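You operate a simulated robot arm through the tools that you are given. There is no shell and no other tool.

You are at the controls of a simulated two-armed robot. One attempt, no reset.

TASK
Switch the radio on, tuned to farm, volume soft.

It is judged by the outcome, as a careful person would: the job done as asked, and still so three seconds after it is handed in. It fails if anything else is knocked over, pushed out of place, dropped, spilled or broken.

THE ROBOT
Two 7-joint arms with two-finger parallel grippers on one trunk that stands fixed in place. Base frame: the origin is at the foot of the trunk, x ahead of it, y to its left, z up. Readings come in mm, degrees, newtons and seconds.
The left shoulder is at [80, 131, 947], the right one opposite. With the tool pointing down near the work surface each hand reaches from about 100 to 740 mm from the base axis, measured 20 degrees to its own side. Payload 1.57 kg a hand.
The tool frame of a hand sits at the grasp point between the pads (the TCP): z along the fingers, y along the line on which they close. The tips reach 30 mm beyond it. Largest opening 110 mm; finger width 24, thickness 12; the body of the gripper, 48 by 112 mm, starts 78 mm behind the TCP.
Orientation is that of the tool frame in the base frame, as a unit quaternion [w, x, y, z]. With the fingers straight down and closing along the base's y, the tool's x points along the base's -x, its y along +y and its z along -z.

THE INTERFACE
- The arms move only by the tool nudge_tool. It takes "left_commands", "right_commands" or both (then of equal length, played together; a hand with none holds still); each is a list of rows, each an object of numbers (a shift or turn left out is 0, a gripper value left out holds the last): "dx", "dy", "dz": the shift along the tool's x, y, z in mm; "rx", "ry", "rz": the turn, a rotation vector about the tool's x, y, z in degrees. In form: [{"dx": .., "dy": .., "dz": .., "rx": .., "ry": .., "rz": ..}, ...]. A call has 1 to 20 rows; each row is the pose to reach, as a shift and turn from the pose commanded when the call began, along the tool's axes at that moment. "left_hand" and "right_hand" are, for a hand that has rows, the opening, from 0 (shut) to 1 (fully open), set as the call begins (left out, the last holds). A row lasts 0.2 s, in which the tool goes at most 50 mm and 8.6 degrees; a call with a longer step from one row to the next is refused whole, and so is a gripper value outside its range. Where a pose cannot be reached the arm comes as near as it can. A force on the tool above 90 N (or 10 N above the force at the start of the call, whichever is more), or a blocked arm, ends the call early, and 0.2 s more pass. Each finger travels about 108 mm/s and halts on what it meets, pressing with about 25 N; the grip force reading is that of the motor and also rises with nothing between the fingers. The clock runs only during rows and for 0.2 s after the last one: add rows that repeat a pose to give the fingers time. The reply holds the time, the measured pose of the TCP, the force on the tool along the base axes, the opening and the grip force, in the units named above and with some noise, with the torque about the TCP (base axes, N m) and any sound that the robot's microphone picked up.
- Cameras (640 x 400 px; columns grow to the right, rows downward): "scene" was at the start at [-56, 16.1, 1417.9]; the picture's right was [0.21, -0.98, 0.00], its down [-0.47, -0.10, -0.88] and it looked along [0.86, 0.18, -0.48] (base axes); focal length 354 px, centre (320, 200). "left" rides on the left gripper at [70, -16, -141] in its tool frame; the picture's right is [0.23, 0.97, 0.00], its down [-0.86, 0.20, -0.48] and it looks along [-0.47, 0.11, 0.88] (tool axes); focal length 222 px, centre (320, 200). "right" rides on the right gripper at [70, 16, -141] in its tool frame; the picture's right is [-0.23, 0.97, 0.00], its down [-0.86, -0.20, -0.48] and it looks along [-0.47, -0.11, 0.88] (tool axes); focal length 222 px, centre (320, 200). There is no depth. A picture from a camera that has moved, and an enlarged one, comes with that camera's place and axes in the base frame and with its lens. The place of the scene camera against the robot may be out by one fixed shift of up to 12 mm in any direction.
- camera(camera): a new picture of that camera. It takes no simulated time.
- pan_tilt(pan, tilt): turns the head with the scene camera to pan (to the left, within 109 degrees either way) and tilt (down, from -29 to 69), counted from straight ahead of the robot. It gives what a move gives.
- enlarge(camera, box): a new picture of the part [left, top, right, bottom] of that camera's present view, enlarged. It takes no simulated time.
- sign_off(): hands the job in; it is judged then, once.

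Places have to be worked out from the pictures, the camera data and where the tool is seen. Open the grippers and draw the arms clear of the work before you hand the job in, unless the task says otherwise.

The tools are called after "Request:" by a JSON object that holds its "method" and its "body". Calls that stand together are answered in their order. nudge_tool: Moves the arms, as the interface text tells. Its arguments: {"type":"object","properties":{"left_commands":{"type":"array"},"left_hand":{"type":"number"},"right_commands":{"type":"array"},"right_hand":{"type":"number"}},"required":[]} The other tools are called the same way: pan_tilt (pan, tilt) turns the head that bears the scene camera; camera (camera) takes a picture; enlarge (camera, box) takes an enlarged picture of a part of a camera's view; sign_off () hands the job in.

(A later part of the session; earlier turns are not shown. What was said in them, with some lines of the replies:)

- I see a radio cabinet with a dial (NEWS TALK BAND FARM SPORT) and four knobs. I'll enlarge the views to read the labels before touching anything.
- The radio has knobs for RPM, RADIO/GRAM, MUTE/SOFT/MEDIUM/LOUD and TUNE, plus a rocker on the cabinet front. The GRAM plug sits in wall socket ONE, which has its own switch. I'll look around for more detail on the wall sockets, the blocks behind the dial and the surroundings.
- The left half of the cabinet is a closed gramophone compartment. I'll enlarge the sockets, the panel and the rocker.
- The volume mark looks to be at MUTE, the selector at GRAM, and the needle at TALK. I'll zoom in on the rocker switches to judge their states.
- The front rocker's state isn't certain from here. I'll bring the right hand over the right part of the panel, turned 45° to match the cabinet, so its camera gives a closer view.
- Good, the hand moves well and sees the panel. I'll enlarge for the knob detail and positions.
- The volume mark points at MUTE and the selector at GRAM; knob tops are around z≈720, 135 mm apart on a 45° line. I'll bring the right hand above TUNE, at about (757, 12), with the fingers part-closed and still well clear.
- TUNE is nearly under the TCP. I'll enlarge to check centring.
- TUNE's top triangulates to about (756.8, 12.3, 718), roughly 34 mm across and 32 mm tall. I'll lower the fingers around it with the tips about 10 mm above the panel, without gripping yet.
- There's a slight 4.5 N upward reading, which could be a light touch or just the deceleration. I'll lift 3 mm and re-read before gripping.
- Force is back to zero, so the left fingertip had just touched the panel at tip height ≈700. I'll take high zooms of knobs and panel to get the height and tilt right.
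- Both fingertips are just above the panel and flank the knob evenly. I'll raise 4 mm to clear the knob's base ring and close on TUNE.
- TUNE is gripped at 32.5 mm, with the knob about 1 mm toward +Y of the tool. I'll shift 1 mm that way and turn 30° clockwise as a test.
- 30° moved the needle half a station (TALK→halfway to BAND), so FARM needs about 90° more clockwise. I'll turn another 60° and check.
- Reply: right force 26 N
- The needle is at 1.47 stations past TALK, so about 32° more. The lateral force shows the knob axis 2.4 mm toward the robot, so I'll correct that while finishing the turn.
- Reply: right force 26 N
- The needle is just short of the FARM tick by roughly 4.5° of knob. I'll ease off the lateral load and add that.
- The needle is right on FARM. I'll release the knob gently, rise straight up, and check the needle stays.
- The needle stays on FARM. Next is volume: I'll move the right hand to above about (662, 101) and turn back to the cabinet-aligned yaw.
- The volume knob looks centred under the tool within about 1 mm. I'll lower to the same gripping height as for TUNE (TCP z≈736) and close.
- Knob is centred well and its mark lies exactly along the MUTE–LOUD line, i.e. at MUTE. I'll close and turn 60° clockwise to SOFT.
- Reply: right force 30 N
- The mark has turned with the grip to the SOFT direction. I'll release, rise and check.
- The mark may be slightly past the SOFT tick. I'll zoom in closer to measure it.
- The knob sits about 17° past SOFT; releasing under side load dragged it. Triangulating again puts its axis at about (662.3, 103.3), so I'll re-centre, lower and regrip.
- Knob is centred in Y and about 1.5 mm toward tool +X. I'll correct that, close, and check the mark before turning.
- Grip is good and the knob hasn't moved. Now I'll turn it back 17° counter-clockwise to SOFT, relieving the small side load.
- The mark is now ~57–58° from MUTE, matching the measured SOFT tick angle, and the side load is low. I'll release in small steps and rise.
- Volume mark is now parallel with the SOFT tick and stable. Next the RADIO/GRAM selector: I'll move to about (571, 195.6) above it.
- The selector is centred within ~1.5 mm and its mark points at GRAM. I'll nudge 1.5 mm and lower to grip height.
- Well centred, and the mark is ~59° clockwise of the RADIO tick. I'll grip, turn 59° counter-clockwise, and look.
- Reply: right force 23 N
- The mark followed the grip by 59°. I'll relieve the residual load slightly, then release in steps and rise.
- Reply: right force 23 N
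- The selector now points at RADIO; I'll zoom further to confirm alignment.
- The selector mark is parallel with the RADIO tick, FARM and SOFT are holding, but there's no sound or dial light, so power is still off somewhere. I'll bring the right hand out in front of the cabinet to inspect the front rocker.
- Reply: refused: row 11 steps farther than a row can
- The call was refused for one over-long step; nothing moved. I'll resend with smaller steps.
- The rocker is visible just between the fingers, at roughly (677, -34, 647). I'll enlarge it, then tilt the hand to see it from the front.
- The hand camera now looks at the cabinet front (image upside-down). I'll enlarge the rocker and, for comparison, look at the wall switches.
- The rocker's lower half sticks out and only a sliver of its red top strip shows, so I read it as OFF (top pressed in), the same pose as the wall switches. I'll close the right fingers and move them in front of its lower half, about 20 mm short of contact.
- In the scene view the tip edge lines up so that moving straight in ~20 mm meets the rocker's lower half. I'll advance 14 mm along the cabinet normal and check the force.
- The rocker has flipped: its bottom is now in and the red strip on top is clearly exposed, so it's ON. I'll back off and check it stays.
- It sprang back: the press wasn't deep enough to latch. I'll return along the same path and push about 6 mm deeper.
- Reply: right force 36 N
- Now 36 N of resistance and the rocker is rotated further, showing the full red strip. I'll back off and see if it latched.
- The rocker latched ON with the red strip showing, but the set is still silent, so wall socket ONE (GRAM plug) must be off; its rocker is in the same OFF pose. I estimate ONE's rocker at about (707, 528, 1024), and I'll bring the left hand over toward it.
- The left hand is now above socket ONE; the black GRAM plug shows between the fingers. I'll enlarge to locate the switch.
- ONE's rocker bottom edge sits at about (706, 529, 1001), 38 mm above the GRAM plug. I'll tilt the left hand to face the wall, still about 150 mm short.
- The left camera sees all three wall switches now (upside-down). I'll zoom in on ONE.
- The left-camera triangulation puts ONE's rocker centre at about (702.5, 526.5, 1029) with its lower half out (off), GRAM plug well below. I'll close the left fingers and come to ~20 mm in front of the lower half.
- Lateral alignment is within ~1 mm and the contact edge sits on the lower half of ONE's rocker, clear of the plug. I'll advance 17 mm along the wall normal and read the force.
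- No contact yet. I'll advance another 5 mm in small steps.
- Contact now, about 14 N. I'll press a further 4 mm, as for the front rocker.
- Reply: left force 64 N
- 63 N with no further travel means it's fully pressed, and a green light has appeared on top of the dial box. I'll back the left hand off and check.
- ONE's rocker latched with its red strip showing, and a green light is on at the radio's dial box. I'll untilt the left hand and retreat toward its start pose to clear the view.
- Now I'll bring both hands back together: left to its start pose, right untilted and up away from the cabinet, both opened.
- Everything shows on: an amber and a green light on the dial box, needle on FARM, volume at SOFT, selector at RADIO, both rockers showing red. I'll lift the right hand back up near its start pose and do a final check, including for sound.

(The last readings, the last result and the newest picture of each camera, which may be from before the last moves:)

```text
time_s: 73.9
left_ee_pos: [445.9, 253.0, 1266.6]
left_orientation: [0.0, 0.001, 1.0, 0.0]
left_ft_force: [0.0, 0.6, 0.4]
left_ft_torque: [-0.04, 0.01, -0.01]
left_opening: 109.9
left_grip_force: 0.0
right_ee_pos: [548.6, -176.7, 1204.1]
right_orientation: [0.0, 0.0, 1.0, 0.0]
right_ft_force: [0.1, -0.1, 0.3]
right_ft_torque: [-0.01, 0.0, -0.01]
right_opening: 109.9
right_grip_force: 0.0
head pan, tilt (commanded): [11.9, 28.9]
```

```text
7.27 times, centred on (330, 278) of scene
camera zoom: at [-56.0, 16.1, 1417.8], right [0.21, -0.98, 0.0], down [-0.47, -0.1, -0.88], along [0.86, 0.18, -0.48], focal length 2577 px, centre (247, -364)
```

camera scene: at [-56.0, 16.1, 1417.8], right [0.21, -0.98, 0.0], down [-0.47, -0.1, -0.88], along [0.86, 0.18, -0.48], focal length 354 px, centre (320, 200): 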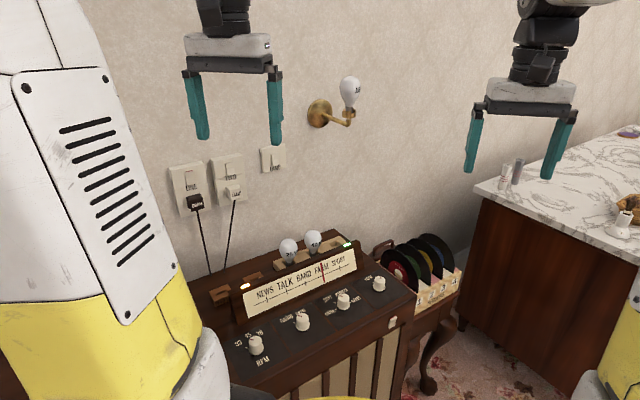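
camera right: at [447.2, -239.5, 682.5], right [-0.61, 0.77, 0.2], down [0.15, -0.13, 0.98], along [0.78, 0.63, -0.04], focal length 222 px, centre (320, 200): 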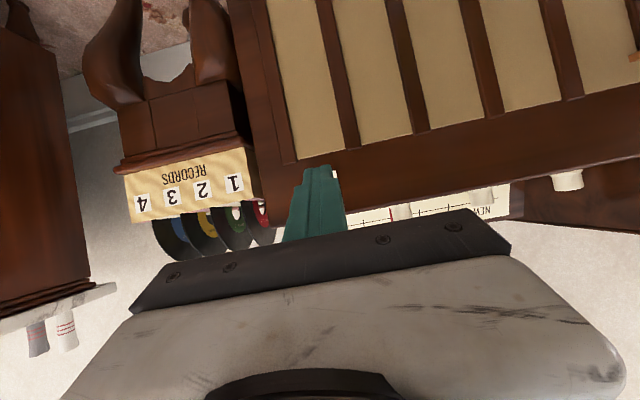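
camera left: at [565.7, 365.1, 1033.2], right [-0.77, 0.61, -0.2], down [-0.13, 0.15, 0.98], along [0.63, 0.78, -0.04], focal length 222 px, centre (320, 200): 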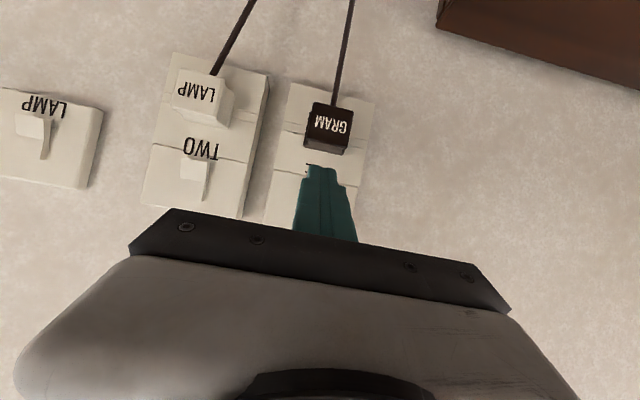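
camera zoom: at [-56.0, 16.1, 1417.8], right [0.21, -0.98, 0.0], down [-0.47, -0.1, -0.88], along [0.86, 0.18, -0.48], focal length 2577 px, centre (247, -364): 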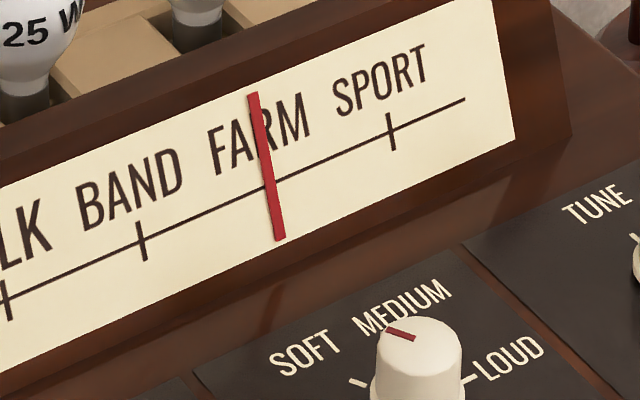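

All settings hold. No sound is reported though, so before handing in I'll check the lights and the "PLUG O…" label behind the dial in case something else is needed.

Request:
{"method": "enlarge", "body": {"camera": "left", "box": [240, 120, 400, 240]}}

Request:
{"method": "enlarge", "body": {"camera": "scene", "box": [205, 270, 265, 310]}}

Request:
{"method": "enlarge", "body": {"camera": "scene", "box": [270, 225, 370, 270]}}

```text
3.33 times, centred on (320, 180) of left
camera zoom: at [375.3, 235.8, 1410.9], right [-0.23, 0.97, 0.0], down [0.86, 0.2, 0.48], along [0.47, 0.11, -0.88], focal length 740 px, centre (320, 267)
```

zoom: 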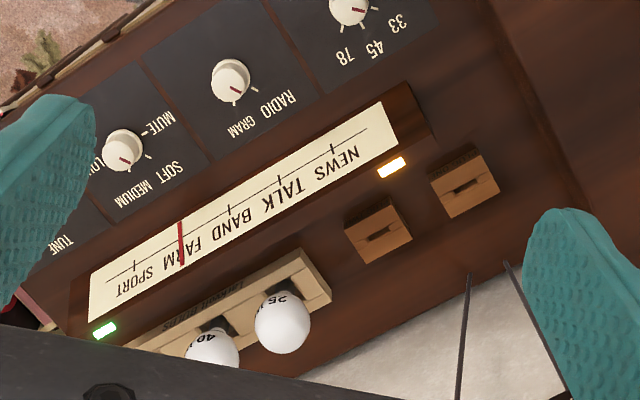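

```text
10.00 times, centred on (235, 290) of scene
camera zoom: at [-56.0, 16.1, 1417.8], right [0.21, -0.98, 0.0], down [-0.47, -0.1, -0.88], along [0.86, 0.18, -0.48], focal length 3544 px, centre (1170, -700)
```

zoom: 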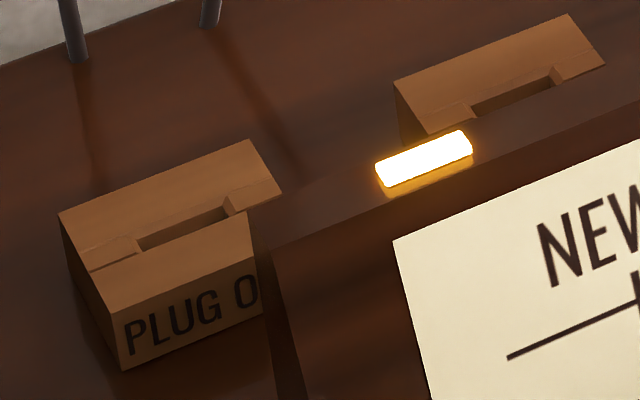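

```text
6.40 times, centred on (320, 248) of scene
camera zoom: at [-56.0, 16.1, 1417.8], right [0.21, -0.98, 0.0], down [-0.47, -0.1, -0.88], along [0.86, 0.18, -0.48], focal length 2268 px, centre (320, -104)
```

zoom: 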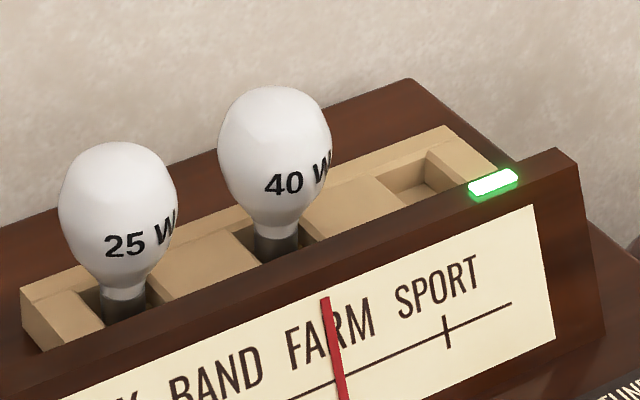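

The amber power light and green tuning light are both lit. The wooden blocks are only empty plug parking slots, so nothing more is needed. Needle on FARM, volume on SOFT, selector on RADIO, hands open and clear: handing in.

Request:
{"method": "sign_off", "body": {}}

```text
The job is handed in.
```

The radio is on, tuned to FARM with the volume at SOFT, and I've handed the job in. The one thing I couldn't confirm is sound: the robot's microphone reported none.

- **Power:** Both the rocker on the cabinet front and the switch at wall socket ONE (the GRAM plug) were off. I pressed both and they latched with their red strips showing. An amber light and a green light then came on at the dial box.
- **Source:** The selector was at GRAM and is now at RADIO.
- **Tuning:** The needle moved from TALK to the FARM mark and has stayed there.
- **Volume:** The knob moved from MUTE to SOFT. My first turn went about 17° too far, so I turned it back until its mark lined up with the SOFT tick.

I saw nothing knocked over or moved out of place. Both hands are open and raised well clear of the radio.
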